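You operate a simulated robot arm through the tools that you are given. There is no shell and no other tool. Be economical: measure what you need, move in short steps, check, and stop when the job is done.

You are at the controls of a simulated two-armed robot. One attempt, no reset.

TASK
Hold the large turquoise tub on the island top beside the table well steady with one hand, lift the blue padlock out of it with the other and set it down on the island top beside the table well.

It is judged by the outcome, as a careful person would: the job done as asked, and still so three seconds after it is handed in. It fails if anything else is knocked over, pushed out of place, dropped, spilled or broken.

THE ROBOT
Two 7-joint arms with three-finger grippers on one trunk, on a base that drives. Base frame: it is fixed to the floor where the robot stands at the start and does not move with it; the origin is under the middle of the robot, x ahead of it, y to its left, z up; the surface under the hand at the start is at about z = 800. Readings come in mm, rad, newtons and seconds.
The left shoulder is at the start at [70, 146, 1163], the right one opposite. With the tool pointing down near the work surface each hand reaches from about 280 to 680 mm from the robot's upright axis, wherever it stands, measured 20 degrees to its own side. Places, roughly: blue padlock (5x3x9 cm) [600, 0, 800]; island top beside the table well [700, 0, 800]. Payload 2.2 kg a hand.
The tool frame of a hand sits at the grasp point between the pads (the TCP): z along the fingers, y along the line on which they close. The tips reach 28 mm beyond it. The gripper opens to 102 mm. The gripper's body begins 71 mm behind the TCP.
Orientation is that of the tool frame in the base frame, as a unit quaternion [x, y, z, w]. With the fingers straight down and closing along the base's y, the tool's x points along the base's -x, its y along +y and its z along -z.

THE INTERFACE
- The arms move only by the tool drive_tool. It takes "left_increments", "right_increments" or both (then of equal length, played together; a hand with none holds still); each is a list of rows, each a list of 7 numbers: the shift along the base's x, y, z in units of 400 mm (1.0 is 400 mm), then the turn, a rotation vector about the base's x, y, z in units of 45 degrees (1.0 is 45 degrees), then the opening, from 0 (shut) to 1 (fully open). In form: [[dx, dy, dz, wx, wy, wz, gripper], ...]. A call has 1 to 10 rows; each row is the pose to reach, as a shift and turn from the pose commanded when the call began. A call with a number of a shift or a turn outside -1 to 1 is refused whole. Each row takes 0.2 s and may step no farther than 50 mm and 0.15 rad from the row before; otherwise, or with a gripper value out of range, the whole call is refused. A pose out of reach is approached as far as the arm can. The call stops where the force on the tool passes 40 N (or 10 N more than at its start, if that is more) or the arm is blocked; 0.2 s more then pass. Each finger halts on what it meets, pressing with about 39 N; the grip force reading is that of the motor and also rises with nothing between the fingers. The clock runs only during rows and for 0.2 s after the last one: add rows that repeat a pose to give the fingers time. The reply holds the time, the measured pose of the TCP, the force on the tool along the base axes, the opening and the grip force, in the units named above and with some noise, with the torque about the TCP (base axes, N m) and any sound that the robot's microphone picked up.
- Cameras (640 x 400 px; columns grow to the right, rows downward): "scene" is now at [120.6, -18.1, 1382.6]; the picture's right is [-0.25, -0.97, 0.00], its down [-0.74, 0.19, -0.64] and it looks along [0.62, -0.16, -0.77] (base axes); focal length 276 px, centre (320, 200). "left" rides on the left gripper at [72, 38, -86] in its tool frame; the picture's right is [-0.47, 0.89, 0.00], its down [-0.60, -0.32, -0.73] and it looks along [-0.65, -0.34, 0.68] (tool axes); focal length 256 px, centre (320, 200). "right" rides on the right gripper at [69, 44, -86] in its tool frame; the picture's right is [-0.53, 0.84, 0.00], its down [-0.58, -0.36, -0.73] and it looks along [-0.62, -0.39, 0.68] (tool axes); focal length 256 px, centre (320, 200). There is no depth. A picture from a camera that has moved, and an enlarged one, comes with that camera's place and axes in the base frame and with its lens. The place of the scene camera against the robot may be out by one fixed shift of up to 18 mm in any direction.
- grab_frame(camera): a new picture of that camera. The clock stands still meanwhile.
- lift_body(by): slides the trunk up (or, below 0, down) by that many mm; the arms and the scene camera ride with it, the base frame stays. It gives what a move gives, with no picture.
- base_move(legs): drives the robot by 1 to 6 legs, each [ahead, left, turn to the left] in mm, mm and rad, along the robot's own axes; the way and the turn of a leg run together, so that a leg with both is an arc; at most 1500 mm and 3.142 rad a leg. The arms and the cameras ride along, it lands a little off, and it stops where it bumps. It gives what a move gives.
- aim_head(pan, tilt): turns the head with the scene camera to pan (to the left, within 1.501 rad either way) and tilt (down, from -0.506 to 1.204), counted from straight ahead of the robot. It gives what a move gives.
- close_up(camera, box): a new picture of the part [left, top, right, bottom] of that camera's present view, enlarged. The clock stands still meanwhile.
- sign_off(): hands the job in; it is judged then, once.

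Work in short steps. Places have to be worked out from the pictures, the camera data and where the tool is seen: move nearer, look again, correct. Check each grasp and each placing, and mend what went wrong. You have 120 turns and 88 pictures in all, those below and enlarged ones among them. Open the grippers and draw the arms clear of the work before you hand the job in, unless the task says otherwise; then end with one line.

The tools are called after "Request:" by a JSON object that holds its "api" and its "payload". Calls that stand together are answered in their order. drive_tool: Moves the arms, as the interface text tells. Its arguments: {"type":"object","properties":{"left_increments":{"type":"array","items":{"type":"array","items":{"type":"number"}}},"right_increments":{"type":"array","items":{"type":"array","items":{"type":"number"}}}},"required":[]} The other tools are called the same way: lift_body (by) slides the trunk up or down; base_move (legs) drives the base; aim_head (pan, tilt) turns the head that bears the scene camera; grab_frame (camera) takes a picture; close_up (camera, box) takes an enlarged picture of a part of a camera's view; sign_off () hands the job in.

At the start:

```text
time: 0.0
left_eef_pos: [401.9, 93.7, 1103.3]
left_tcp_rot: [-0.001, 1.0, -0.001, 0.0]
left_wrist_force: [0.1, -0.4, 0.6]
left_torque: [-0.01, -0.04, -0.02]
left_width: 102.3
left_gripper_force: 0.0
right_eef_pos: [450.6, -257.5, 1021.8]
right_tcp_rot: [0.0, 1.0, 0.0, 0.0]
right_wrist_force: [-0.2, -0.4, 0.1]
right_torque: [0.0, 0.02, 0.02]
right_width: 101.9
right_gripper_force: 0.0
trunk travel left (down, up): [-700.0, 240.0]
robot x, y, heading: [3.6, 1.4, -0.001]
head pan, tilt: [-0.25, 0.874]
```

scene: 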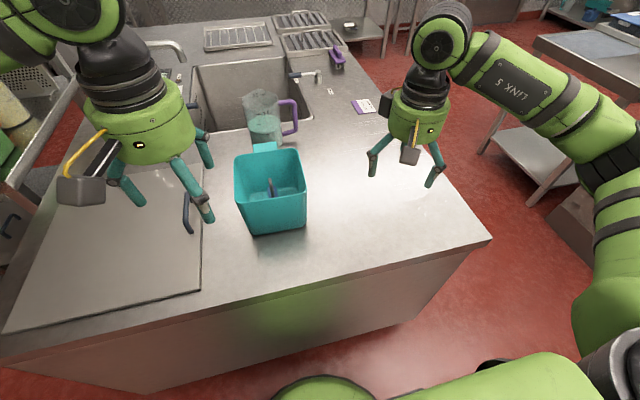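
right: 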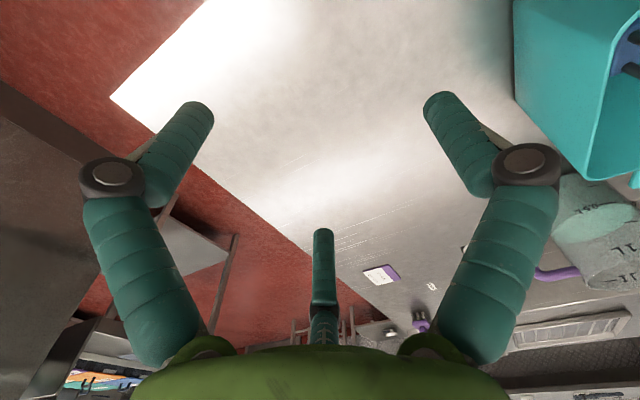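
left: 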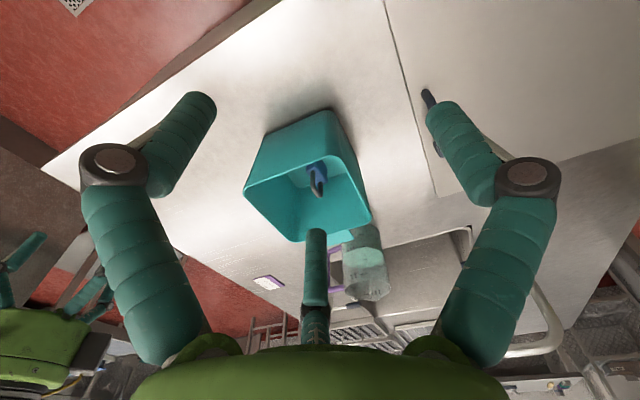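

I'll look closer at the tub from the scene and left cameras to measure the rim and padlock.

Request:
{"api": "close_up", "payload": {"camera": "scene", "box": [200, 80, 360, 250]}}

Request:
{"api": "close_up", "payload": {"camera": "left", "box": [220, 90, 400, 260]}}

```text
2.35 times, centred on (280, 165) of scene
camera zoom: at [120.6, -18.1, 1382.6], right [-0.25, -0.97, 0.0], down [-0.74, 0.19, -0.64], along [0.62, -0.16, -0.77], focal length 648 px, centre (414, 282)
```

zoom: 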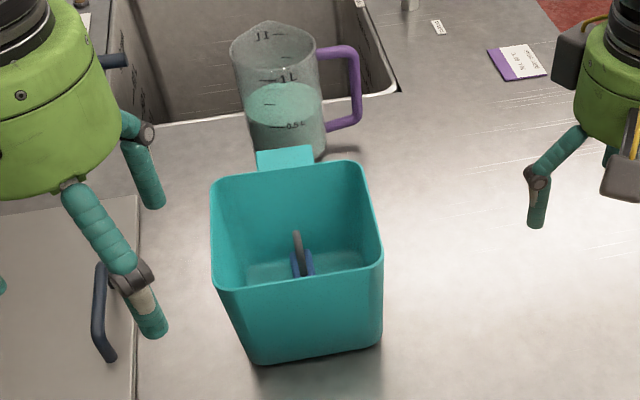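

```text
2.35 times, centred on (310, 175) of left
camera zoom: at [332.5, 132.0, 1189.1], right [0.46, 0.89, 0.0], down [0.6, -0.32, 0.73], along [0.65, -0.34, -0.68], focal length 602 px, centre (344, 259)
```

zoom: 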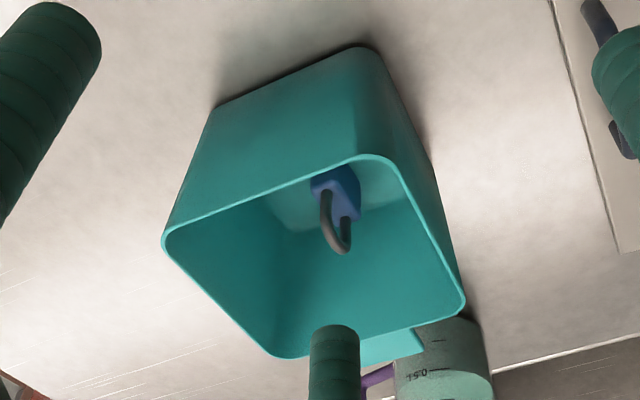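

The tub's near edge is around x≈520 and its left wall at y≈+60. I'll move the left hand out to the left with a tilt, and look from there before bringing the right hand over.

Request:
{"api": "drive_tool", "payload": {"left_increments": [[0.04, 0.07, 0, -0.14, 0, 0, 0.8], [0.08, 0.14, 0, -0.28, 0, 0, 0.6], [0.12, 0.21, 0, -0.42, 0, 0, 0.5], [0.16, 0.28, 0, -0.56, 0, 0, 0.5], [0.2, 0.34, 0, -0.67, 0, 0, 0.5]]}}

Request:
{"api": "grab_frame", "payload": {"camera": "left"}}

```text
time: 1.2
left_eef_pos: [481.9, 233.3, 1102.3]
left_tcp_rot: [-0.001, 0.965, -0.262, 0.0]
left_wrist_force: [0.0, 0.1, 0.2]
left_torque: [-0.04, 0.01, 0.0]
left_width: 50.6
left_gripper_force: 0.0
right_eef_pos: [452.2, -258.2, 1022.1]
right_tcp_rot: [0.0, 1.0, -0.001, 0.0]
right_wrist_force: [1.2, 0.5, -0.6]
right_torque: [-0.01, 0.02, 0.01]
right_width: 102.0
right_gripper_force: 0.0
trunk travel left (down, up): [-700.0, 240.0]
robot x, y, heading: [-0.5, 2.8, 0.002]
head pan, tilt: [-0.25, 0.874]
```

```text
82 pictures are left
camera left: at [411.2, 310.1, 1157.3], right [0.46, 0.76, -0.45], down [0.6, 0.1, 0.79], along [0.65, -0.64, -0.42], focal length 256 px, centre (320, 200)
```

left: 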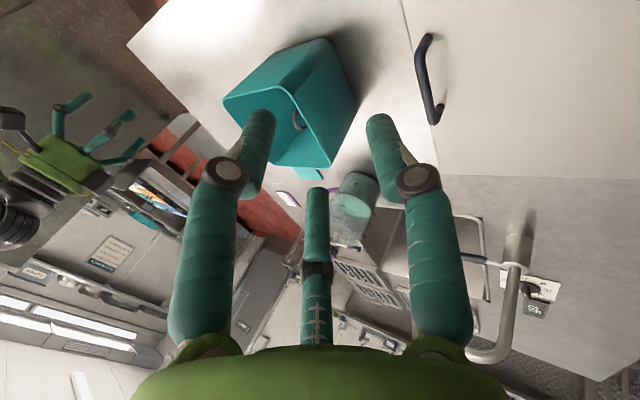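

The wrist view shows what may be a third finger-like part; I'll check the gripper's shape in the scene view.

Request:
{"api": "close_up", "payload": {"camera": "scene", "box": [40, 40, 320, 250]}}

Request:
{"api": "close_up", "payload": {"camera": "scene", "box": [340, 70, 480, 210]}}

Request:
{"api": "close_up", "payload": {"camera": "left", "box": [200, 20, 400, 190]}}

```text
1.90 times, centred on (180, 145) of scene
camera zoom: at [121.1, -17.2, 1382.6], right [-0.25, -0.97, 0.0], down [-0.74, 0.19, -0.64], along [0.62, -0.16, -0.77], focal length 525 px, centre (587, 305)
```

zoom: 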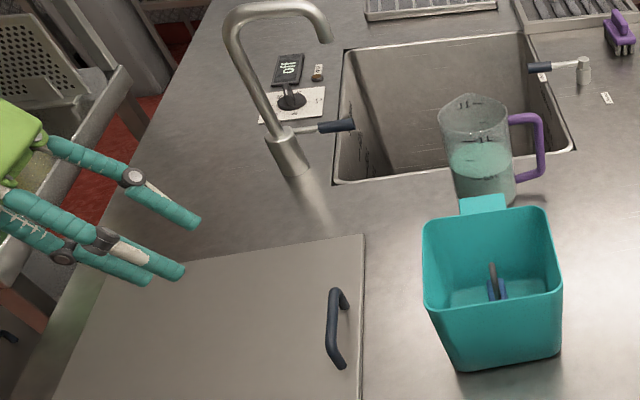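

```text
2.86 times, centred on (410, 140) of scene
camera zoom: at [121.1, -17.2, 1382.6], right [-0.25, -0.97, 0.0], down [-0.74, 0.19, -0.64], along [0.62, -0.16, -0.77], focal length 787 px, centre (63, 371)
```

zoom: 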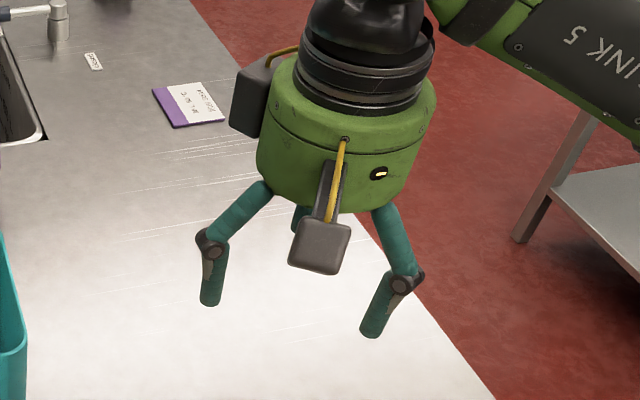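

```text
2.35 times, centred on (300, 105) of left
camera zoom: at [411.2, 310.1, 1157.3], right [0.46, 0.76, -0.45], down [0.6, 0.1, 0.79], along [0.65, -0.64, -0.42], focal length 602 px, centre (367, 424)
```

zoom: 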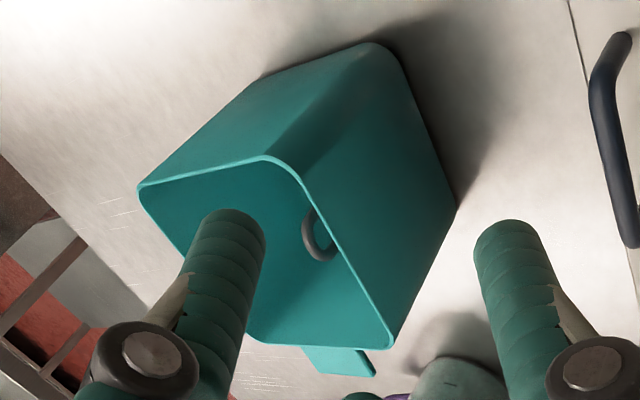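

The wrist views agree: rim is at about x 510–656, y −83…+52, z≈931, and the shackle top near (618,−17,883). I'll bring the right hand over the tub, tilted so that its camera looks down into it.

Request:
{"api": "drive_tool", "payload": {"right_increments": [[0.039, 0.09, 0.03, 0, 0.1, 0, 1], [0.078, 0.18, 0.05, 0, 0.2, 0, 1], [0.117, 0.27, 0.05, 0, 0.3, 0, 1], [0.157, 0.36, 0.05, 0, 0.4, 0, 1], [0.196, 0.45, 0.05, 0, 0.5, 0, 1], [0.235, 0.54, 0.05, 0, 0.6, 0, 1], [0.275, 0.63, 0.05, 0, 0.667, 0, 1]]}}

Request:
{"api": "grab_frame", "payload": {"camera": "right"}}

```text
time: 2.8
left_eef_pos: [481.2, 232.1, 1103.2]
left_tcp_rot: [-0.001, 0.965, -0.262, 0.0]
left_wrist_force: [0.9, -0.5, -0.1]
left_torque: [0.01, 0.0, 0.02]
left_width: 51.1
left_gripper_force: 0.1
right_eef_pos: [499.2, -32.1, 1039.0]
right_tcp_rot: [-0.001, 0.968, -0.001, -0.249]
right_wrist_force: [-0.4, 0.3, 0.6]
right_torque: [-0.05, -0.08, 0.0]
right_width: 102.0
right_gripper_force: 0.1
right hand out of reach, approached as far as the arm can: row 6, 7
trunk travel left (down, up): [-700.0, 240.0]
robot x, y, heading: [0.1, -2.0, -0.001]
head pan, tilt: [-0.25, 0.874]
```

```text
78 pictures are left
camera right: at [480.5, 12.0, 1147.4], right [0.47, 0.85, -0.26], down [0.86, -0.36, 0.36], along [0.21, -0.39, -0.89], focal length 256 px, centre (320, 200)
```

right: 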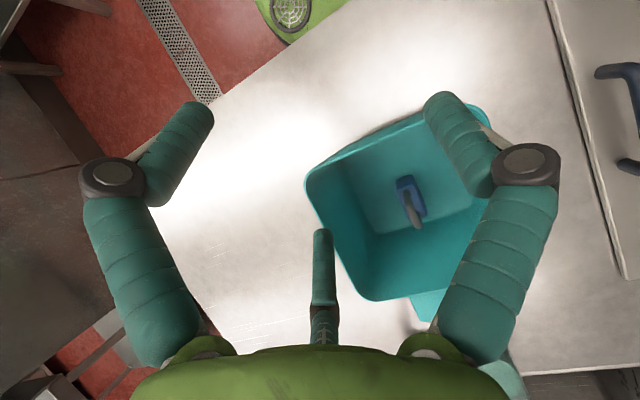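

The right arm reached its limit at x≈500 with the tilt, so I'll need the base closer. First a closer look at the padlock.

Request:
{"api": "close_up", "payload": {"camera": "right", "box": [290, 90, 510, 320]}}

```text
1.74 times, centred on (400, 205) of right
camera zoom: at [480.5, 12.0, 1147.4], right [0.47, 0.85, -0.26], down [0.86, -0.36, 0.36], along [0.21, -0.39, -0.89], focal length 445 px, centre (181, 191)
```

zoom: 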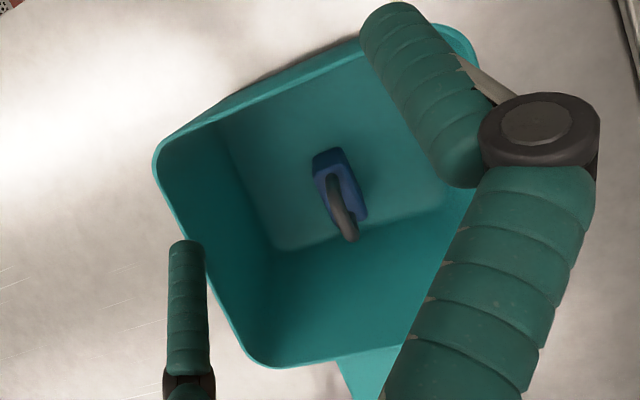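

The padlock stands upright, shackle up, thickness along y, centre about (598,−14). The left hand's camera hangs clear of the right wall, so the right hand will hold the right wall and the left hand will lift. First I straighten the right hand and draw it to the right.

Request:
{"api": "drive_tool", "payload": {"right_increments": [[0, -0.05, 0.02, 0, -0.13, 0, 0.9], [0, -0.1, 0.02, 0, -0.26, 0, 0.8], [0, -0.15, 0.02, 0, -0.39, 0, 0.7], [0, -0.2, 0.02, 0, -0.52, 0, 0.6], [0, -0.25, 0.02, 0, -0.64, 0, 0.5]]}}

```text
time: 4.0
left_eef_pos: [481.2, 230.5, 1102.4]
left_tcp_rot: [-0.001, 0.965, -0.261, 0.0]
left_wrist_force: [0.8, -0.8, -0.1]
left_torque: [0.03, 0.03, 0.02]
left_width: 51.0
left_gripper_force: 0.1
right_eef_pos: [496.9, -131.7, 1049.4]
right_tcp_rot: [0.001, 1.0, 0.001, -0.009]
right_wrist_force: [0.5, -1.2, -0.4]
right_torque: [0.01, -0.03, 0.0]
right_width: 50.5
right_gripper_force: 0.2
trunk travel left (down, up): [-700.0, 240.0]
robot x, y, heading: [2.1, -0.3, -0.004]
head pan, tilt: [-0.25, 0.874]
```

Commands start from the actual pose. Now I move the right hand above the near end of the right wall (535,−84) and check in pictures.

Request:
{"api": "drive_tool", "payload": {"right_increments": [[0.05, 0.06, -0.05, 0, -0.02, 0, 0.5], [0.095, 0.119, -0.1, 0, -0.02, 0, 0.5]]}}

Request:
{"api": "grab_frame", "payload": {"camera": "right"}}

Request:
{"api": "grab_frame", "payload": {"camera": "scene"}}

Request:
{"api": "grab_frame", "payload": {"camera": "left"}}

```text
time: 4.6
left_eef_pos: [482.9, 232.9, 1102.9]
left_tcp_rot: [-0.001, 0.965, -0.261, -0.001]
left_wrist_force: [1.0, 0.0, -0.5]
left_torque: [-0.01, -0.02, -0.01]
left_width: 50.8
left_gripper_force: 0.1
right_eef_pos: [534.7, -81.5, 1006.7]
right_tcp_rot: [0.0, 1.0, 0.0, -0.002]
right_wrist_force: [-0.6, -0.6, -0.2]
right_torque: [-0.01, 0.04, 0.04]
right_width: 50.9
right_gripper_force: 0.1
trunk travel left (down, up): [-700.0, 240.0]
robot x, y, heading: [1.1, 1.1, -0.001]
head pan, tilt: [-0.25, 0.874]
```

```text
76 pictures are left
camera right: at [468.2, -38.0, 1093.8], right [0.54, 0.84, 0.0], down [0.58, -0.36, 0.73], along [0.61, -0.39, -0.69], focal length 256 px, centre (320, 200)
```

right: 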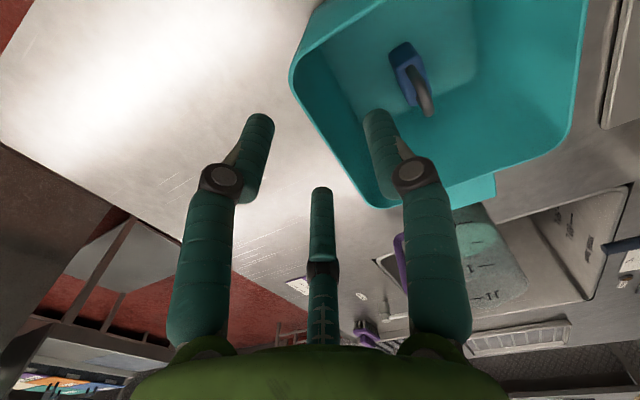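

```text
75 pictures are left
camera scene: at [121.7, -16.9, 1382.6], right [-0.25, -0.97, 0.0], down [-0.74, 0.19, -0.64], along [0.62, -0.16, -0.77], focal length 276 px, centre (320, 200)
```

scene: 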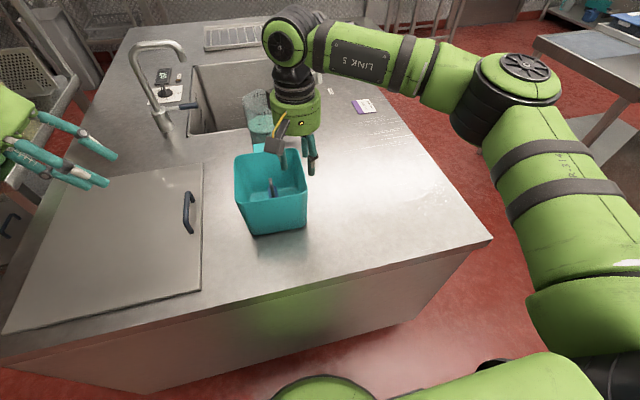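

```text
74 pictures are left
camera left: at [411.6, 309.8, 1157.0], right [0.46, 0.77, -0.45], down [0.6, 0.1, 0.79], along [0.65, -0.64, -0.42], focal length 256 px, centre (320, 200)
```

left: 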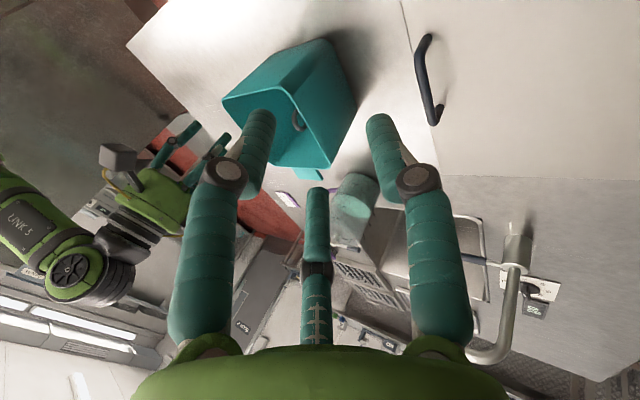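

The right wall runs at y≈−85 from x 510 to 651, rim z≈931. I'll shift slightly and lower the right hand to straddle the wall, stopping first just above and then down to TCP z≈915.

Request:
{"api": "drive_tool", "payload": {"right_increments": [[0.012, -0.009, -0.05, 0, 0, 0, 0.5], [0.012, -0.009, -0.1, 0, 0, 0, 0.5], [0.012, -0.009, -0.14, 0, 0, 0, 0.5]]}}

Request:
{"api": "close_up", "payload": {"camera": "scene", "box": [220, 80, 350, 240]}}

Request:
{"api": "grab_frame", "payload": {"camera": "right"}}

```text
time: 5.4
left_eef_pos: [480.9, 230.9, 1102.7]
left_tcp_rot: [-0.001, 0.966, -0.26, 0.0]
left_wrist_force: [-0.3, 0.6, 1.4]
left_torque: [0.04, 0.02, -0.04]
left_width: 51.1
left_gripper_force: 0.0
right_eef_pos: [539.7, -87.7, 952.9]
right_tcp_rot: [0.0, 1.0, 0.001, -0.002]
right_wrist_force: [-0.5, 0.2, -0.5]
right_torque: [0.01, 0.03, 0.0]
right_width: 51.0
right_gripper_force: 0.1
trunk travel left (down, up): [-700.0, 240.0]
robot x, y, heading: [-2.3, -2.9, 0.003]
head pan, tilt: [-0.25, 0.874]
```

```text
2.50 times, centred on (285, 160) of scene
camera zoom: at [120.4, -18.5, 1382.7], right [-0.25, -0.97, 0.0], down [-0.74, 0.19, -0.64], along [0.62, -0.16, -0.77], focal length 689 px, centre (408, 300)
```

zoom: 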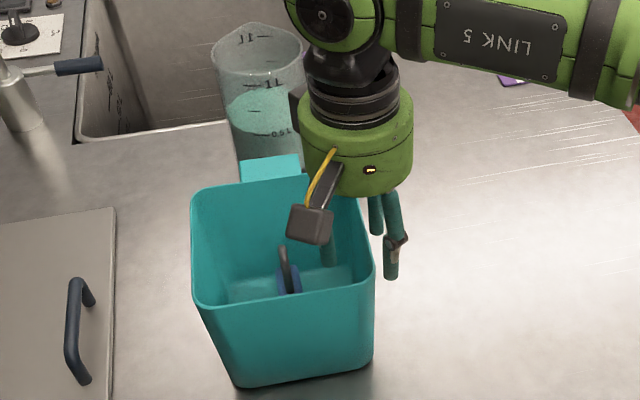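

```text
72 pictures are left
camera right: at [472.3, -43.8, 1039.2], right [0.53, 0.84, 0.0], down [0.58, -0.37, 0.73], along [0.61, -0.39, -0.69], focal length 256 px, centre (320, 200)
```

right: 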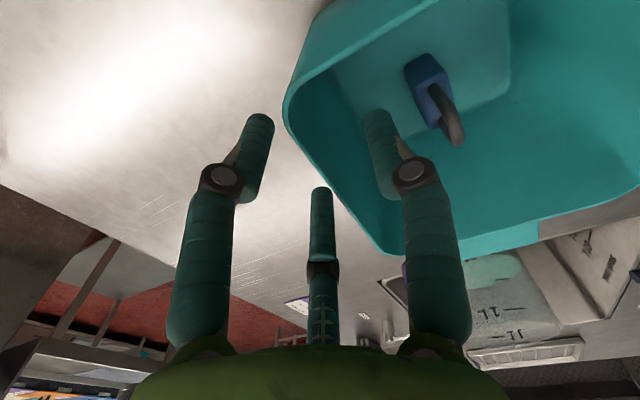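

The fingers straddle the wall with the tub wall roughly mid-gap. I'll lower the last 37 mm slowly.

Request:
{"api": "drive_tool", "payload": {"right_increments": [[0, 0, -0.03, 0, 0, 0, 0.5], [0, 0, -0.06, 0, 0, 0, 0.5], [0, 0, -0.092, 0, 0, 0, 0.5]]}}

Request:
{"api": "grab_frame", "payload": {"camera": "right"}}

Request:
{"api": "close_up", "payload": {"camera": "scene", "box": [220, 80, 350, 240]}}

```text
time: 6.2
left_eef_pos: [482.0, 232.3, 1102.1]
left_tcp_rot: [-0.001, 0.965, -0.261, 0.001]
left_wrist_force: [-0.2, -0.1, 0.0]
left_torque: [-0.01, 0.01, 0.0]
left_width: 51.2
left_gripper_force: 0.0
right_eef_pos: [541.0, -87.9, 914.9]
right_tcp_rot: [0.0, 1.0, -0.001, -0.002]
right_wrist_force: [0.5, -0.7, 0.5]
right_torque: [0.01, -0.01, 0.01]
right_width: 51.0
right_gripper_force: 0.1
trunk travel left (down, up): [-700.0, 240.0]
robot x, y, heading: [3.2, 0.5, -0.003]
head pan, tilt: [-0.25, 0.874]
```

```text
71 pictures are left
camera right: at [472.4, -44.3, 1001.4], right [0.53, 0.85, 0.0], down [0.58, -0.36, 0.73], along [0.61, -0.39, -0.69], focal length 256 px, centre (320, 200)
```

right: 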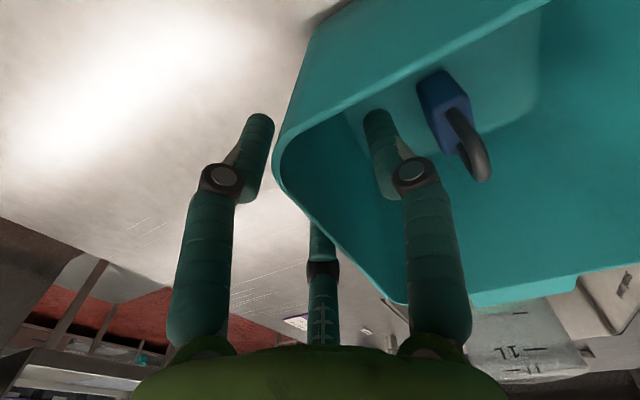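

```text
2.50 times, centred on (285, 160) of scene
camera zoom: at [120.8, -18.1, 1382.6], right [-0.25, -0.97, 0.0], down [-0.74, 0.19, -0.64], along [0.62, -0.16, -0.77], focal length 689 px, centre (408, 300)
```

zoom: 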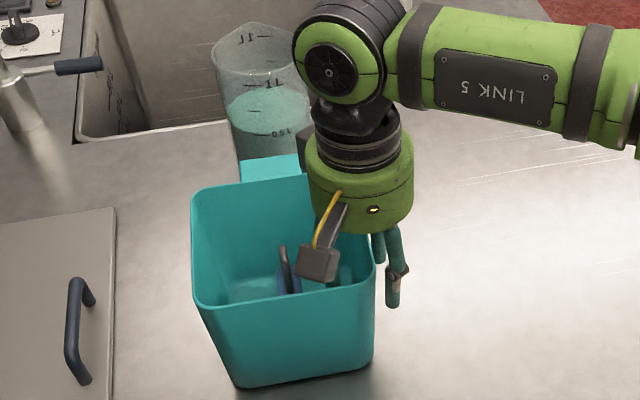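

Wall estimate is y≈−90. I'll shift 2 mm and close the fingers partway to about 20 mm to check centering before pinching.

Request:
{"api": "drive_tool", "payload": {"right_increments": [[0, -0.006, 0, 0, 0, 0, 0.35], [0, -0.006, 0, 0, 0, 0, 0.22], [0, -0.006, 0, 0, 0, 0, 0.22]]}}

Request:
{"api": "close_up", "payload": {"camera": "right", "box": [230, 80, 430, 280]}}

```text
time: 7.0
left_eef_pos: [480.8, 231.2, 1102.0]
left_tcp_rot: [-0.001, 0.965, -0.261, 0.001]
left_wrist_force: [-0.2, -0.6, 0.0]
left_torque: [0.01, -0.03, 0.01]
left_width: 51.3
left_gripper_force: 0.0
right_eef_pos: [539.3, -89.1, 916.6]
right_tcp_rot: [0.0, 1.0, 0.001, -0.003]
right_wrist_force: [0.0, -1.2, -0.4]
right_torque: [0.02, -0.01, -0.03]
right_width: 22.9
right_gripper_force: 0.2
trunk travel left (down, up): [-700.0, 240.0]
robot x, y, heading: [1.6, 0.0, -0.003]
head pan, tilt: [-0.25, 0.874]
```

```text
2.00 times, centred on (330, 180) of right
camera zoom: at [471.9, -46.3, 1002.6], right [0.53, 0.84, 0.0], down [0.58, -0.36, 0.73], along [0.61, -0.39, -0.69], focal length 512 px, centre (300, 240)
```

zoom: 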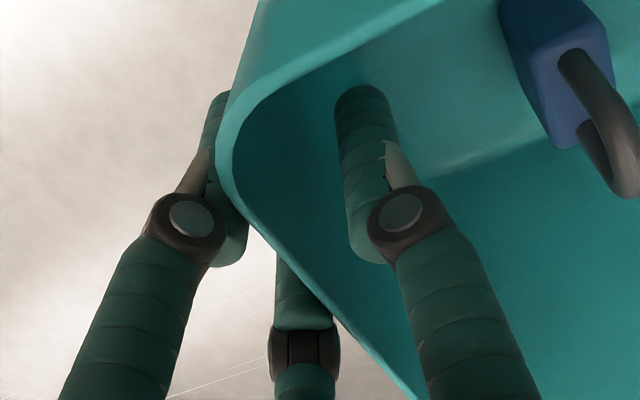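

The wall sits close to the outer finger; I'll shift the hand about 8 mm outward, then close gently.

Request:
{"api": "drive_tool", "payload": {"right_increments": [[0, -0.01, 0, 0, 0, 0, 0.22], [0, -0.02, 0, 0, 0, 0, 0.22]]}}

Request:
{"api": "close_up", "payload": {"camera": "right", "box": [230, 80, 430, 280]}}

```text
time: 7.6
left_eef_pos: [481.4, 231.3, 1102.2]
left_tcp_rot: [-0.001, 0.966, -0.26, 0.0]
left_wrist_force: [-0.8, -0.1, 1.0]
left_torque: [0.02, 0.04, 0.0]
left_width: 51.0
left_gripper_force: 0.2
right_eef_pos: [540.8, -96.7, 916.9]
right_tcp_rot: [0.0, 1.0, 0.0, -0.002]
right_wrist_force: [0.6, -0.7, 0.1]
right_torque: [0.01, 0.0, 0.01]
right_width: 22.6
right_gripper_force: 0.1
trunk travel left (down, up): [-700.0, 240.0]
robot x, y, heading: [-1.0, -2.6, 0.001]
head pan, tilt: [-0.25, 0.874]
```

```text
2.00 times, centred on (330, 180) of right
camera zoom: at [472.2, -54.4, 1003.2], right [0.53, 0.85, 0.0], down [0.58, -0.37, 0.73], along [0.61, -0.39, -0.69], focal length 512 px, centre (300, 240)
```

zoom: 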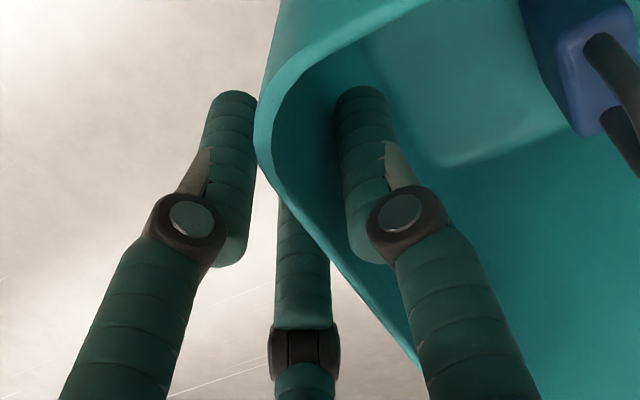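

Now the wall is centred between the pads. Closing.

Request:
{"api": "drive_tool", "payload": {"right_increments": [[0, 0, 0, 0, 0, 0, 0.12], [0, 0, 0, 0, 0, 0, 0.06], [0, 0, 0, 0, 0, 0, 0.0], [0, 0, 0, 0, 0, 0, 0.0]]}}

Request:
{"api": "close_up", "payload": {"camera": "right", "box": [230, 80, 430, 280]}}

Request:
{"api": "close_up", "payload": {"camera": "scene", "box": [220, 80, 350, 240]}}

```text
time: 8.6
left_eef_pos: [481.2, 231.0, 1102.4]
left_tcp_rot: [-0.001, 0.965, -0.261, 0.001]
left_wrist_force: [0.2, 0.2, -0.6]
left_torque: [0.0, -0.01, -0.04]
left_width: 51.1
left_gripper_force: 0.0
right_eef_pos: [539.6, -96.3, 918.4]
right_tcp_rot: [0.001, 1.0, 0.001, -0.001]
right_wrist_force: [0.9, 3.5, 10.2]
right_torque: [2.19, 0.45, -0.22]
right_width: 8.2
right_gripper_force: 36.7
trunk travel left (down, up): [-700.0, 240.0]
robot x, y, heading: [1.8, 1.5, 0.001]
head pan, tilt: [-0.25, 0.874]
```

```text
2.00 times, centred on (330, 180) of right
camera zoom: at [471.4, -53.3, 1004.9], right [0.53, 0.85, 0.0], down [0.58, -0.37, 0.73], along [0.62, -0.39, -0.69], focal length 512 px, centre (300, 240)
```

zoom: 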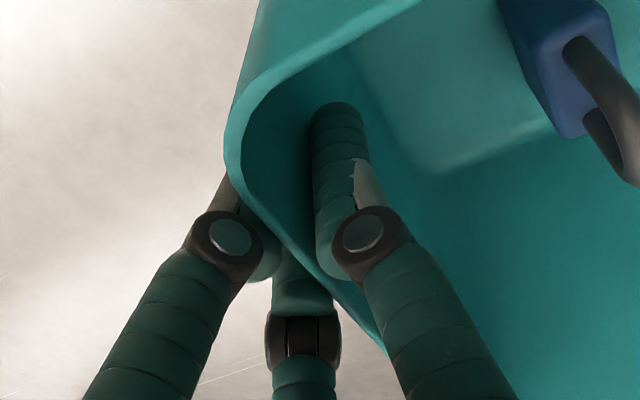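

```text
2.50 times, centred on (285, 160) of scene
camera zoom: at [119.1, -17.6, 1382.9], right [-0.25, -0.97, 0.0], down [-0.74, 0.19, -0.64], along [0.62, -0.16, -0.77], focal length 689 px, centre (408, 300)
```

zoom: 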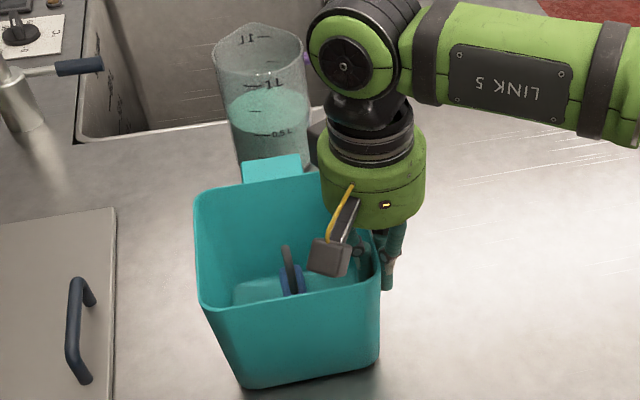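

Grip holds (8.2 mm wall), but a 2.2 Nm torque shows the tapered wall wants the hand tilted a bit. I'll yield in that direction (rotate +x a few degrees) to relieve it.

Request:
{"api": "drive_tool", "payload": {"right_increments": [[0, 0.004, 0, 0.04, 0, 0, 0], [0, 0.008, 0, 0.08, 0, 0, 0]]}}

Request:
{"api": "close_up", "payload": {"camera": "scene", "box": [220, 80, 350, 240]}}

```text
time: 9.2
left_eef_pos: [480.6, 231.2, 1102.7]
left_tcp_rot: [-0.001, 0.966, -0.26, 0.0]
left_wrist_force: [0.2, -0.3, 0.8]
left_torque: [-0.03, 0.04, -0.04]
left_width: 50.8
left_gripper_force: 0.1
right_eef_pos: [538.9, -96.0, 915.6]
right_tcp_rot: [0.001, 1.0, 0.029, -0.002]
right_wrist_force: [0.5, -1.6, 2.7]
right_torque: [-0.39, -0.53, -0.21]
right_width: 7.3
right_gripper_force: 35.8
trunk travel left (down, up): [-700.0, 240.0]
robot x, y, heading: [2.6, -0.2, 0.003]
head pan, tilt: [-0.25, 0.874]
```

```text
2.50 times, centred on (285, 160) of scene
camera zoom: at [119.7, -18.4, 1382.6], right [-0.25, -0.97, 0.0], down [-0.74, 0.19, -0.64], along [0.62, -0.16, -0.77], focal length 689 px, centre (408, 300)
```

zoom: 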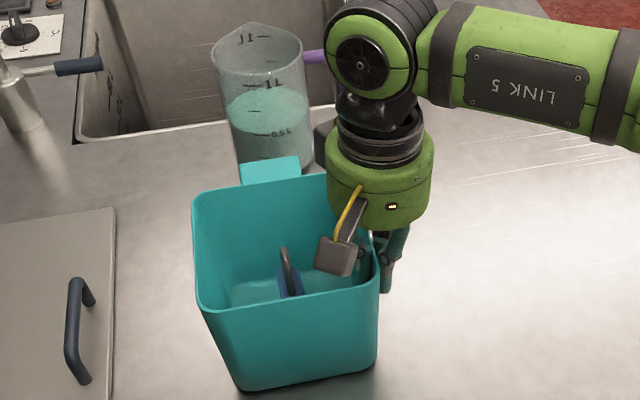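

The torque is relieved and the tub is sitting flat and held. Now I bring the left hand upright with a slight 10° lean, moving toward the tub at height.

Request:
{"api": "drive_tool", "payload": {"left_increments": [[0.04, -0.07, 0, 0.111, 0.037, -0.01, 0.6], [0.08, -0.14, 0, 0.222, 0.074, -0.02, 0.6], [0.12, -0.2, 0, 0.333, 0.111, -0.029, 0.6], [0.16, -0.26, 0, 0.444, 0.148, -0.039, 0.6], [0.2, -0.32, 0, 0.555, 0.185, -0.048, 0.6], [0.24, -0.38, 0, 0.667, 0.222, -0.058, 0.6]]}}

Request:
{"api": "grab_frame", "payload": {"camera": "left"}}

Request:
{"api": "grab_frame", "payload": {"camera": "scene"}}

```text
time: 10.6
left_eef_pos: [580.0, 76.6, 1103.4]
left_tcp_rot: [0.0, 0.996, 0.0, -0.088]
left_wrist_force: [0.4, -1.2, -0.1]
left_torque: [0.07, -0.03, -0.02]
left_width: 61.1
left_gripper_force: 0.1
right_eef_pos: [539.8, -101.1, 917.0]
right_tcp_rot: [0.0, 0.999, 0.033, -0.003]
right_wrist_force: [-0.1, 0.0, -0.8]
right_torque: [-0.11, 0.11, -0.02]
right_width: 7.1
right_gripper_force: 35.6
trunk travel left (down, up): [-700.0, 240.0]
robot x, y, heading: [0.6, 1.4, -0.004]
head pan, tilt: [-0.25, 0.874]
```

```text
64 pictures are left
camera left: at [524.7, 114.5, 1200.4], right [0.46, 0.89, -0.08], down [0.72, -0.32, 0.61], along [0.52, -0.34, -0.79], focal length 256 px, centre (320, 200)
```

left: 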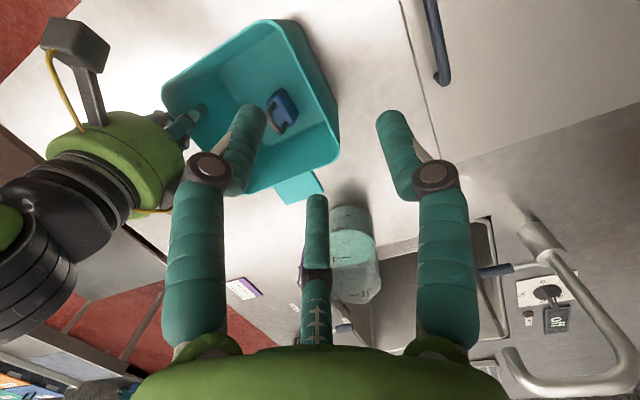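

```text
63 pictures are left
camera scene: at [120.3, -24.1, 1382.5], right [-0.25, -0.97, 0.0], down [-0.74, 0.19, -0.64], along [0.62, -0.16, -0.77], focal length 276 px, centre (320, 200)
```

scene: 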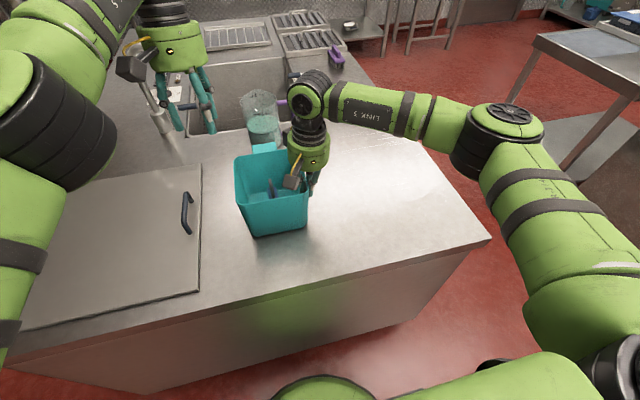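

Both hands are clear of each other. A close-up to re-measure the padlock from this angle.

Request:
{"api": "close_up", "payload": {"camera": "left", "box": [150, 10, 350, 210]}}

```text
2.00 times, centred on (250, 110) of left
camera zoom: at [524.7, 114.5, 1200.4], right [0.46, 0.89, -0.08], down [0.72, -0.32, 0.61], along [0.52, -0.34, -0.79], focal length 512 px, centre (460, 380)
```

zoom: 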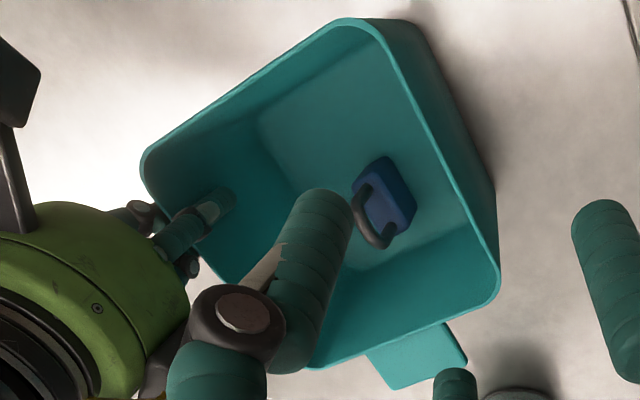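

Padlock centre is about (597,−18), still aligned with x. Moving above it.

Request:
{"api": "drive_tool", "payload": {"left_increments": [[0.02, -0.08, -0.06, 0, 0, 0, 0.6], [0.0425, -0.16, -0.11, 0, 0, 0, 0.6], [0.0425, -0.237, -0.16, 0, 0, 0, 0.6], [0.0425, -0.237, -0.22, 0, 0, 0, 0.6]]}}

Request:
{"api": "grab_frame", "payload": {"camera": "left"}}

Request:
{"api": "close_up", "payload": {"camera": "scene", "box": [200, 50, 360, 250]}}

```text
time: 11.6
left_eef_pos: [557.3, -32.4, 1010.5]
left_tcp_rot: [-0.003, 0.996, 0.0, -0.089]
left_wrist_force: [0.2, -0.4, 0.8]
left_torque: [0.02, 0.01, 0.03]
left_width: 60.8
left_gripper_force: 0.1
left hand out of reach, approached as far as the arm can: row 1, 2, 3, 4
right_eef_pos: [538.9, -98.4, 915.4]
right_tcp_rot: [-0.001, 0.999, 0.033, -0.002]
right_wrist_force: [-0.1, -0.2, -0.8]
right_torque: [-0.14, 0.11, 0.0]
right_width: 7.3
right_gripper_force: 35.6
trunk travel left (down, up): [-700.0, 240.0]
robot x, y, heading: [2.0, 1.6, 0.003]
head pan, tilt: [-0.25, 0.874]
```

```text
61 pictures are left
camera left: at [503.1, 6.9, 1107.5], right [0.45, 0.89, -0.08], down [0.73, -0.31, 0.61], along [0.52, -0.34, -0.79], focal length 256 px, centre (320, 200)
```

left: 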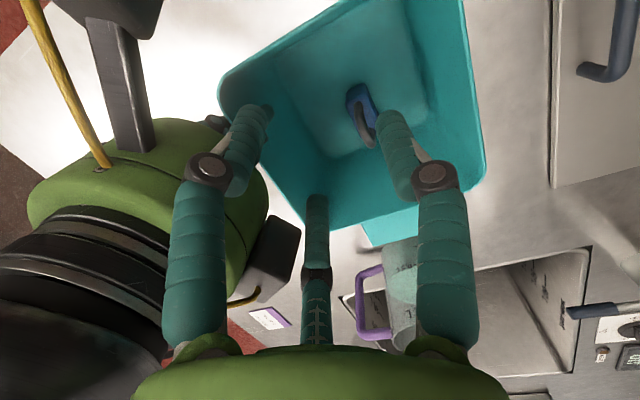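

```text
2.00 times, centred on (280, 150) of scene
camera zoom: at [121.0, -21.3, 1382.6], right [-0.25, -0.97, 0.0], down [-0.74, 0.19, -0.64], along [0.62, -0.16, -0.77], focal length 551 px, centre (400, 300)
```

zoom: 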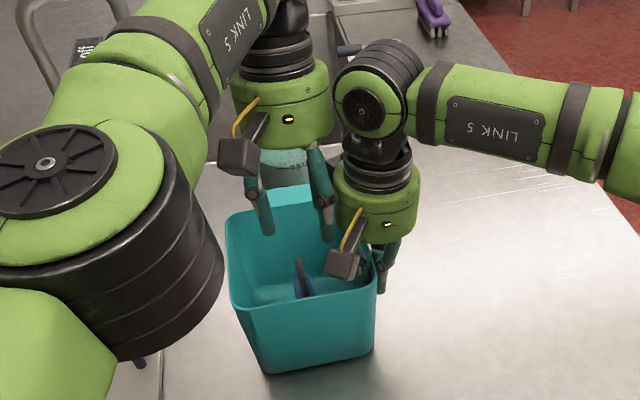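

With this lean the left arm runs out at x≈557. I'll release the tub, raise both hands, and drive the base closer. First left hand up and away.

Request:
{"api": "drive_tool", "payload": {"left_increments": [[0, 0.05, 0.09, 0, 0, 0, 0.6], [-0.05, 0.15, 0.14, 0, 0, 0, 0.6], [-0.1, 0.25, 0.2, 0, 0, 0, 0.6], [-0.15, 0.35, 0.22, 0, 0, 0, 0.6]]}}

Request:
{"api": "drive_tool", "payload": {"right_increments": [[0, 0, 0, 0, 0, 0, 0.1], [0, 0, 0, 0, 0, 0, 0.25], [0, 0, 0, 0, 0, 0, 0.25], [0, 0, 0.1, 0, 0, 0, 0.25], [0, 0, 0.2, 0, 0, 0, 0.25], [0, 0, 0.3, 0, 0, 0, 0.25]]}}

Request:
{"api": "grab_frame", "payload": {"camera": "scene"}}

Request:
{"api": "aim_head", "payload": {"pan": 0, "tilt": 1.2}}

Request:
{"api": "grab_frame", "payload": {"camera": "scene"}}

```text
refused: row 3 steps farther than a row can; nothing moved
```

```text
time: 12.7
left_eef_pos: [557.7, -31.8, 1019.3]
left_tcp_rot: [0.001, 0.996, -0.005, -0.085]
left_wrist_force: [0.9, -1.3, 2.1]
left_torque: [-0.03, 0.02, 0.02]
left_width: 61.0
left_gripper_force: 0.1
right_eef_pos: [534.5, -99.7, 963.9]
right_tcp_rot: [0.001, 1.0, 0.022, -0.015]
right_wrist_force: [0.4, -0.1, -1.9]
right_torque: [-0.12, 0.0, 0.07]
right_width: 25.6
right_gripper_force: 0.1
trunk travel left (down, up): [-700.0, 240.0]
robot x, y, heading: [0.3, -3.6, 0.002]
head pan, tilt: [-0.25, 0.874]
stopped in row 5 (left hand): the force on the tool passed its limit at 58 N (the readings are from after the stop); the commanded pose is now the measured one
```

```text
59 pictures are left
camera scene: at [119.9, -18.3, 1382.7], right [-0.25, -0.97, 0.0], down [-0.74, 0.19, -0.64], along [0.62, -0.16, -0.77], focal length 276 px, centre (320, 200)
```

scene: 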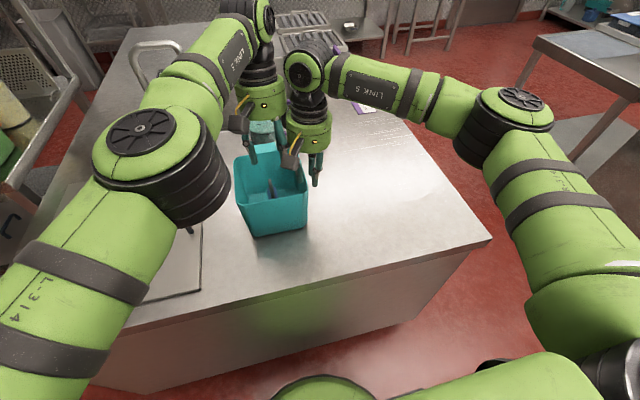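

```text
time: 13.6
left_eef_pos: [558.9, -31.1, 1018.3]
left_tcp_rot: [0.002, 0.996, -0.004, -0.085]
left_wrist_force: [1.7, 0.2, 4.4]
left_torque: [-0.16, 0.02, 0.02]
left_width: 61.2
left_gripper_force: 0.1
right_eef_pos: [535.6, -99.5, 964.3]
right_tcp_rot: [0.002, 1.0, 0.021, -0.015]
right_wrist_force: [-0.3, -0.2, -4.2]
right_torque: [-0.12, 0.0, 0.06]
right_width: 25.6
right_gripper_force: 0.1
trunk travel left (down, up): [-700.0, 240.0]
robot x, y, heading: [3.6, -0.5, 0.002]
head pan, tilt: [0.0, 1.201]
```

```text
58 pictures are left
camera scene: at [102.2, 0.9, 1360.9], right [0.0, -1.0, 0.0], down [-0.93, 0.0, -0.36], along [0.36, 0.0, -0.93], focal length 276 px, centre (320, 200)
```

scene: 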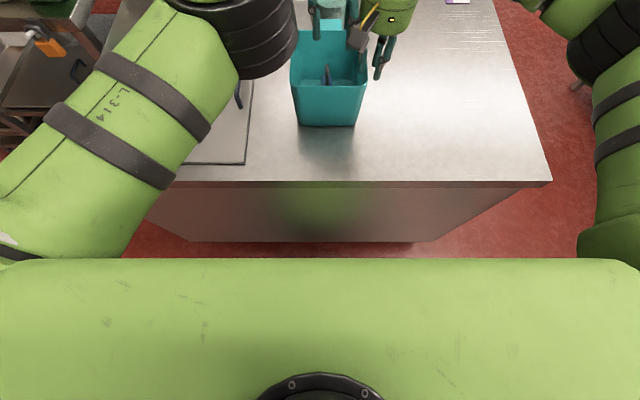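

The left call was refused and the rising right hand then brushed the left one; the tub is untouched. Now I separate them: left hand away toward +y and up.

Request:
{"api": "drive_tool", "payload": {"left_increments": [[0, 0.06, 0.02, 0, 0, 0, 0.6], [0, 0.15, 0.05, 0, 0, 0, 0.6], [-0.03, 0.25, 0.09, 0, 0, 0, 0.6], [-0.08, 0.33, 0.13, 0, 0, 0, 0.6], [-0.13, 0.4, 0.17, 0, 0, 0, 0.6]]}}

```text
time: 14.8
left_eef_pos: [514.6, 149.2, 1082.5]
left_tcp_rot: [-0.036, 0.995, -0.022, -0.094]
left_wrist_force: [-6.2, -3.7, -0.6]
left_torque: [0.35, -0.7, -0.09]
left_width: 61.4
left_gripper_force: 0.0
left hand out of reach, approached as far as the arm can: row 1, 2, 3
right_eef_pos: [534.8, -90.3, 966.5]
right_tcp_rot: [0.0, 1.0, 0.018, -0.014]
right_wrist_force: [-0.1, 1.8, -0.6]
right_torque: [-0.14, 0.03, -0.02]
right_width: 25.2
right_gripper_force: 0.1
trunk travel left (down, up): [-700.0, 240.0]
robot x, y, heading: [-2.7, 2.1, -0.003]
head pan, tilt: [0.0, 1.201]
```

The left hand reads a small force; I check whether something touches before going on.

Request:
{"api": "grab_frame", "payload": {"camera": "left"}}

Request:
{"api": "grab_frame", "payload": {"camera": "scene"}}

```text
57 pictures are left
camera left: at [458.7, 188.5, 1179.1], right [0.39, 0.91, -0.12], down [0.75, -0.24, 0.61], along [0.53, -0.33, -0.78], focal length 256 px, centre (320, 200)
```

left: 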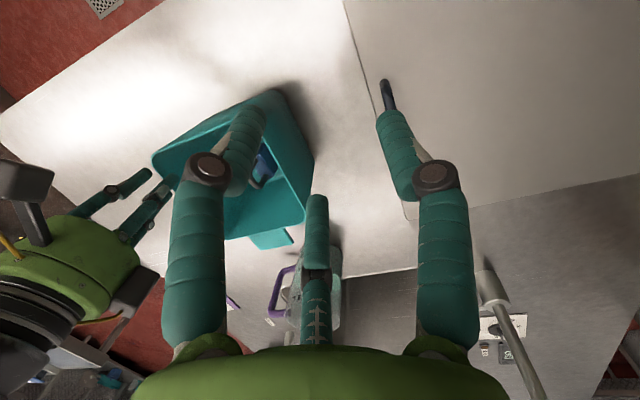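

```text
56 pictures are left
camera scene: at [100.0, 11.3, 1361.1], right [0.0, -1.0, 0.01], down [-0.93, 0.0, -0.36], along [0.36, -0.01, -0.93], focal length 276 px, centre (320, 200)
```

scene: 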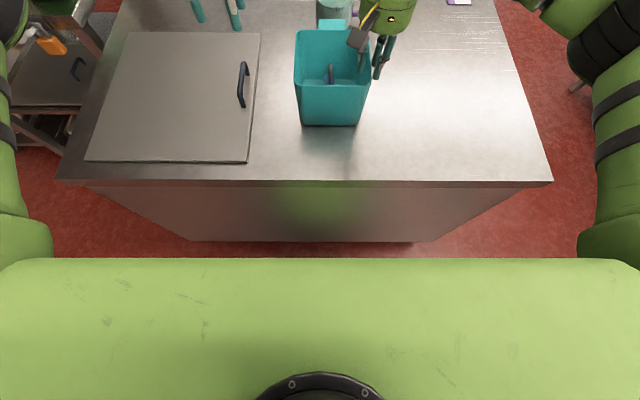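

Nothing touches; it was motion sway. Now raise the right hand clear, and straighten small errors.

Request:
{"api": "drive_tool", "payload": {"right_increments": [[0, -0.02, 0.08, 0, 0, 0, 0.5], [-0.03, -0.06, 0.16, 0, 0, 0, 0.5], [-0.06, -0.1, 0.2, 0, 0, 0, 0.5], [-0.06, -0.1, 0.2, 0, 0, 0, 0.5]], "left_increments": [[-0.02, 0.04, 0.03, 0, 0, 0, 0.6], [-0.04, 0.08, 0.06, 0, 0, 0, 0.6], [-0.06, 0.12, 0.06, 0, 0, 0, 0.6], [-0.06, 0.12, 0.06, 0, 0, 0, 0.6]]}}

Request:
{"api": "base_move", "payload": {"legs": [[80, 0, 0]]}}

Request:
{"api": "grab_frame", "payload": {"camera": "scene"}}

```text
time: 15.8
left_eef_pos: [481.6, 177.4, 1107.8]
left_tcp_rot: [0.001, 0.996, -0.004, -0.085]
left_wrist_force: [-0.3, 0.7, -0.5]
left_torque: [0.0, 0.01, 0.0]
left_width: 61.0
left_gripper_force: 0.1
right_eef_pos: [513.6, -134.9, 1040.8]
right_tcp_rot: [0.002, 1.0, 0.022, -0.015]
right_wrist_force: [-0.5, 0.9, 0.0]
right_torque: [-0.02, 0.04, 0.03]
right_width: 51.0
right_gripper_force: 0.1
trunk travel left (down, up): [-700.0, 240.0]
robot x, y, heading: [2.3, -0.8, -0.003]
head pan, tilt: [0.0, 1.201]
```

```text
time: 16.9
left_eef_pos: [550.5, 175.2, 1104.2]
left_tcp_rot: [0.003, 0.996, -0.004, -0.088]
left_wrist_force: [0.6, 0.8, -0.3]
left_torque: [-0.02, 0.05, 0.0]
left_width: 61.2
left_gripper_force: 0.0
right_eef_pos: [580.9, -138.3, 1037.9]
right_tcp_rot: [0.003, 1.0, 0.022, -0.017]
right_wrist_force: [0.5, -0.2, -0.6]
right_torque: [0.02, 0.03, -0.03]
right_width: 50.7
right_gripper_force: 0.0
trunk travel left (down, up): [-700.0, 240.0]
robot x, y, heading: [67.6, -0.6, -0.001]
head pan, tilt: [0.0, 1.201]
stopped in leg 1: the robot was blocked; the commanded pose is now the measured one
```

```text
55 pictures are left
camera scene: at [172.6, 0.9, 1360.3], right [0.0, -1.0, 0.0], down [-0.93, 0.0, -0.36], along [0.36, 0.0, -0.93], focal length 276 px, centre (320, 200)
```

scene: 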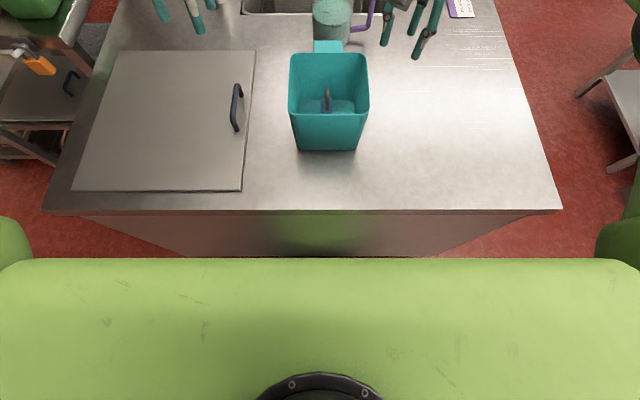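

The base stopped against the island at +68 mm — enough. I back off a few mm, then bring the right hand back above the near end of the right wall.

Request:
{"api": "base_move", "payload": {"legs": [[-6, 0, 0]]}}

Request:
{"api": "drive_tool", "payload": {"right_increments": [[-0.03, 0.035, -0.03, 0.01, -0.02, 0, 0.4], [-0.06, 0.07, -0.06, 0.03, -0.043, 0, 0.4], [-0.085, 0.1, -0.095, 0.03, -0.043, 0, 0.4], [-0.085, 0.1, -0.14, 0.03, -0.043, 0, 0.4], [-0.085, 0.1, -0.18, 0.03, -0.043, 0, 0.4]]}}

Request:
{"api": "grab_frame", "payload": {"camera": "right"}}

Request:
{"api": "grab_frame", "payload": {"camera": "left"}}

```text
time: 17.6
left_eef_pos: [540.4, 175.1, 1106.8]
left_tcp_rot: [0.002, 0.996, -0.004, -0.085]
left_wrist_force: [-1.1, -0.3, 0.3]
left_torque: [-0.03, 0.02, 0.0]
left_width: 61.2
left_gripper_force: 0.0
right_eef_pos: [570.8, -139.3, 1041.2]
right_tcp_rot: [0.004, 1.0, 0.022, -0.015]
right_wrist_force: [1.0, -0.1, 1.1]
right_torque: [-0.03, -0.01, 0.0]
right_width: 51.1
right_gripper_force: 0.1
trunk travel left (down, up): [-700.0, 240.0]
robot x, y, heading: [57.5, -0.4, -0.002]
head pan, tilt: [0.0, 1.201]
```

```text
time: 18.9
left_eef_pos: [538.3, 174.0, 1106.6]
left_tcp_rot: [0.002, 0.996, -0.004, -0.086]
left_wrist_force: [0.0, -0.2, -0.4]
left_torque: [0.0, 0.01, 0.0]
left_width: 61.3
left_gripper_force: 0.1
right_eef_pos: [537.5, -99.8, 967.4]
right_tcp_rot: [0.003, 0.999, 0.034, 0.001]
right_wrist_force: [-0.3, -0.7, -0.3]
right_torque: [0.0, 0.0, -0.01]
right_width: 40.7
right_gripper_force: 0.2
trunk travel left (down, up): [-700.0, 240.0]
robot x, y, heading: [61.5, 3.2, 0.003]
head pan, tilt: [0.0, 1.201]
```

```text
54 pictures are left
camera right: at [469.0, -61.7, 1055.0], right [0.54, 0.84, 0.06], down [0.57, -0.42, 0.71], along [0.62, -0.35, -0.71], focal length 256 px, centre (320, 200)
```

right: 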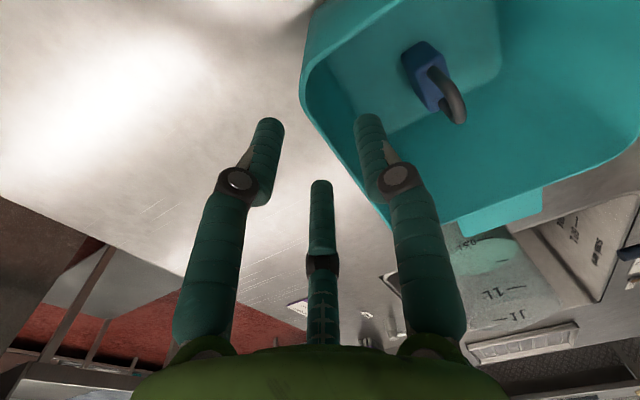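

```text
53 pictures are left
camera left: at [484.9, 214.9, 1204.4], right [0.46, 0.88, -0.09], down [0.72, -0.31, 0.62], along [0.52, -0.35, -0.78], focal length 256 px, centre (320, 200)
```

left: 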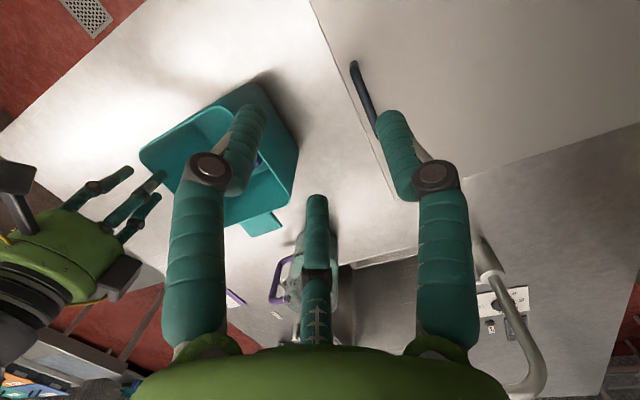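

The wall lies midway between the fingers again. Descending to grip height.

Request:
{"api": "drive_tool", "payload": {"right_increments": [[0.004, 0.004, -0.045, 0, 0, 0, 0.4], [0.008, 0.005, -0.09, 0, 0, 0, 0.4], [0.008, 0.005, -0.13, 0, 0, 0, 0.4], [0.008, 0.005, -0.13, 0, 0, 0, 0.25]]}}

Request:
{"api": "close_up", "payload": {"camera": "right", "box": [230, 80, 430, 280]}}

```text
time: 19.9
left_eef_pos: [539.3, 173.0, 1108.9]
left_tcp_rot: [0.002, 0.996, -0.004, -0.086]
left_wrist_force: [1.4, 0.9, -0.4]
left_torque: [-0.03, 0.01, -0.01]
left_width: 61.2
left_gripper_force: 0.0
right_eef_pos: [539.7, -95.8, 914.4]
right_tcp_rot: [0.003, 0.999, 0.034, 0.001]
right_wrist_force: [0.1, -0.3, 1.0]
right_torque: [0.01, 0.02, -0.01]
right_width: 25.4
right_gripper_force: 0.0
trunk travel left (down, up): [-700.0, 240.0]
robot x, y, heading: [62.2, 0.5, -0.001]
head pan, tilt: [0.0, 1.201]
```

```text
2.00 times, centred on (330, 180) of right
camera zoom: at [471.3, -58.5, 1003.4], right [0.54, 0.84, 0.06], down [0.57, -0.42, 0.71], along [0.62, -0.35, -0.71], focal length 512 px, centre (300, 240)
```

zoom: 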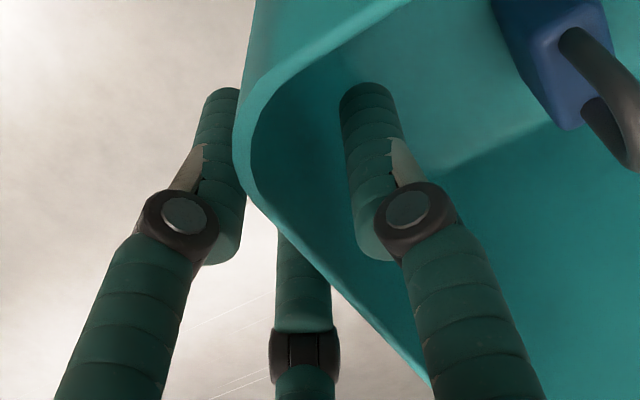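

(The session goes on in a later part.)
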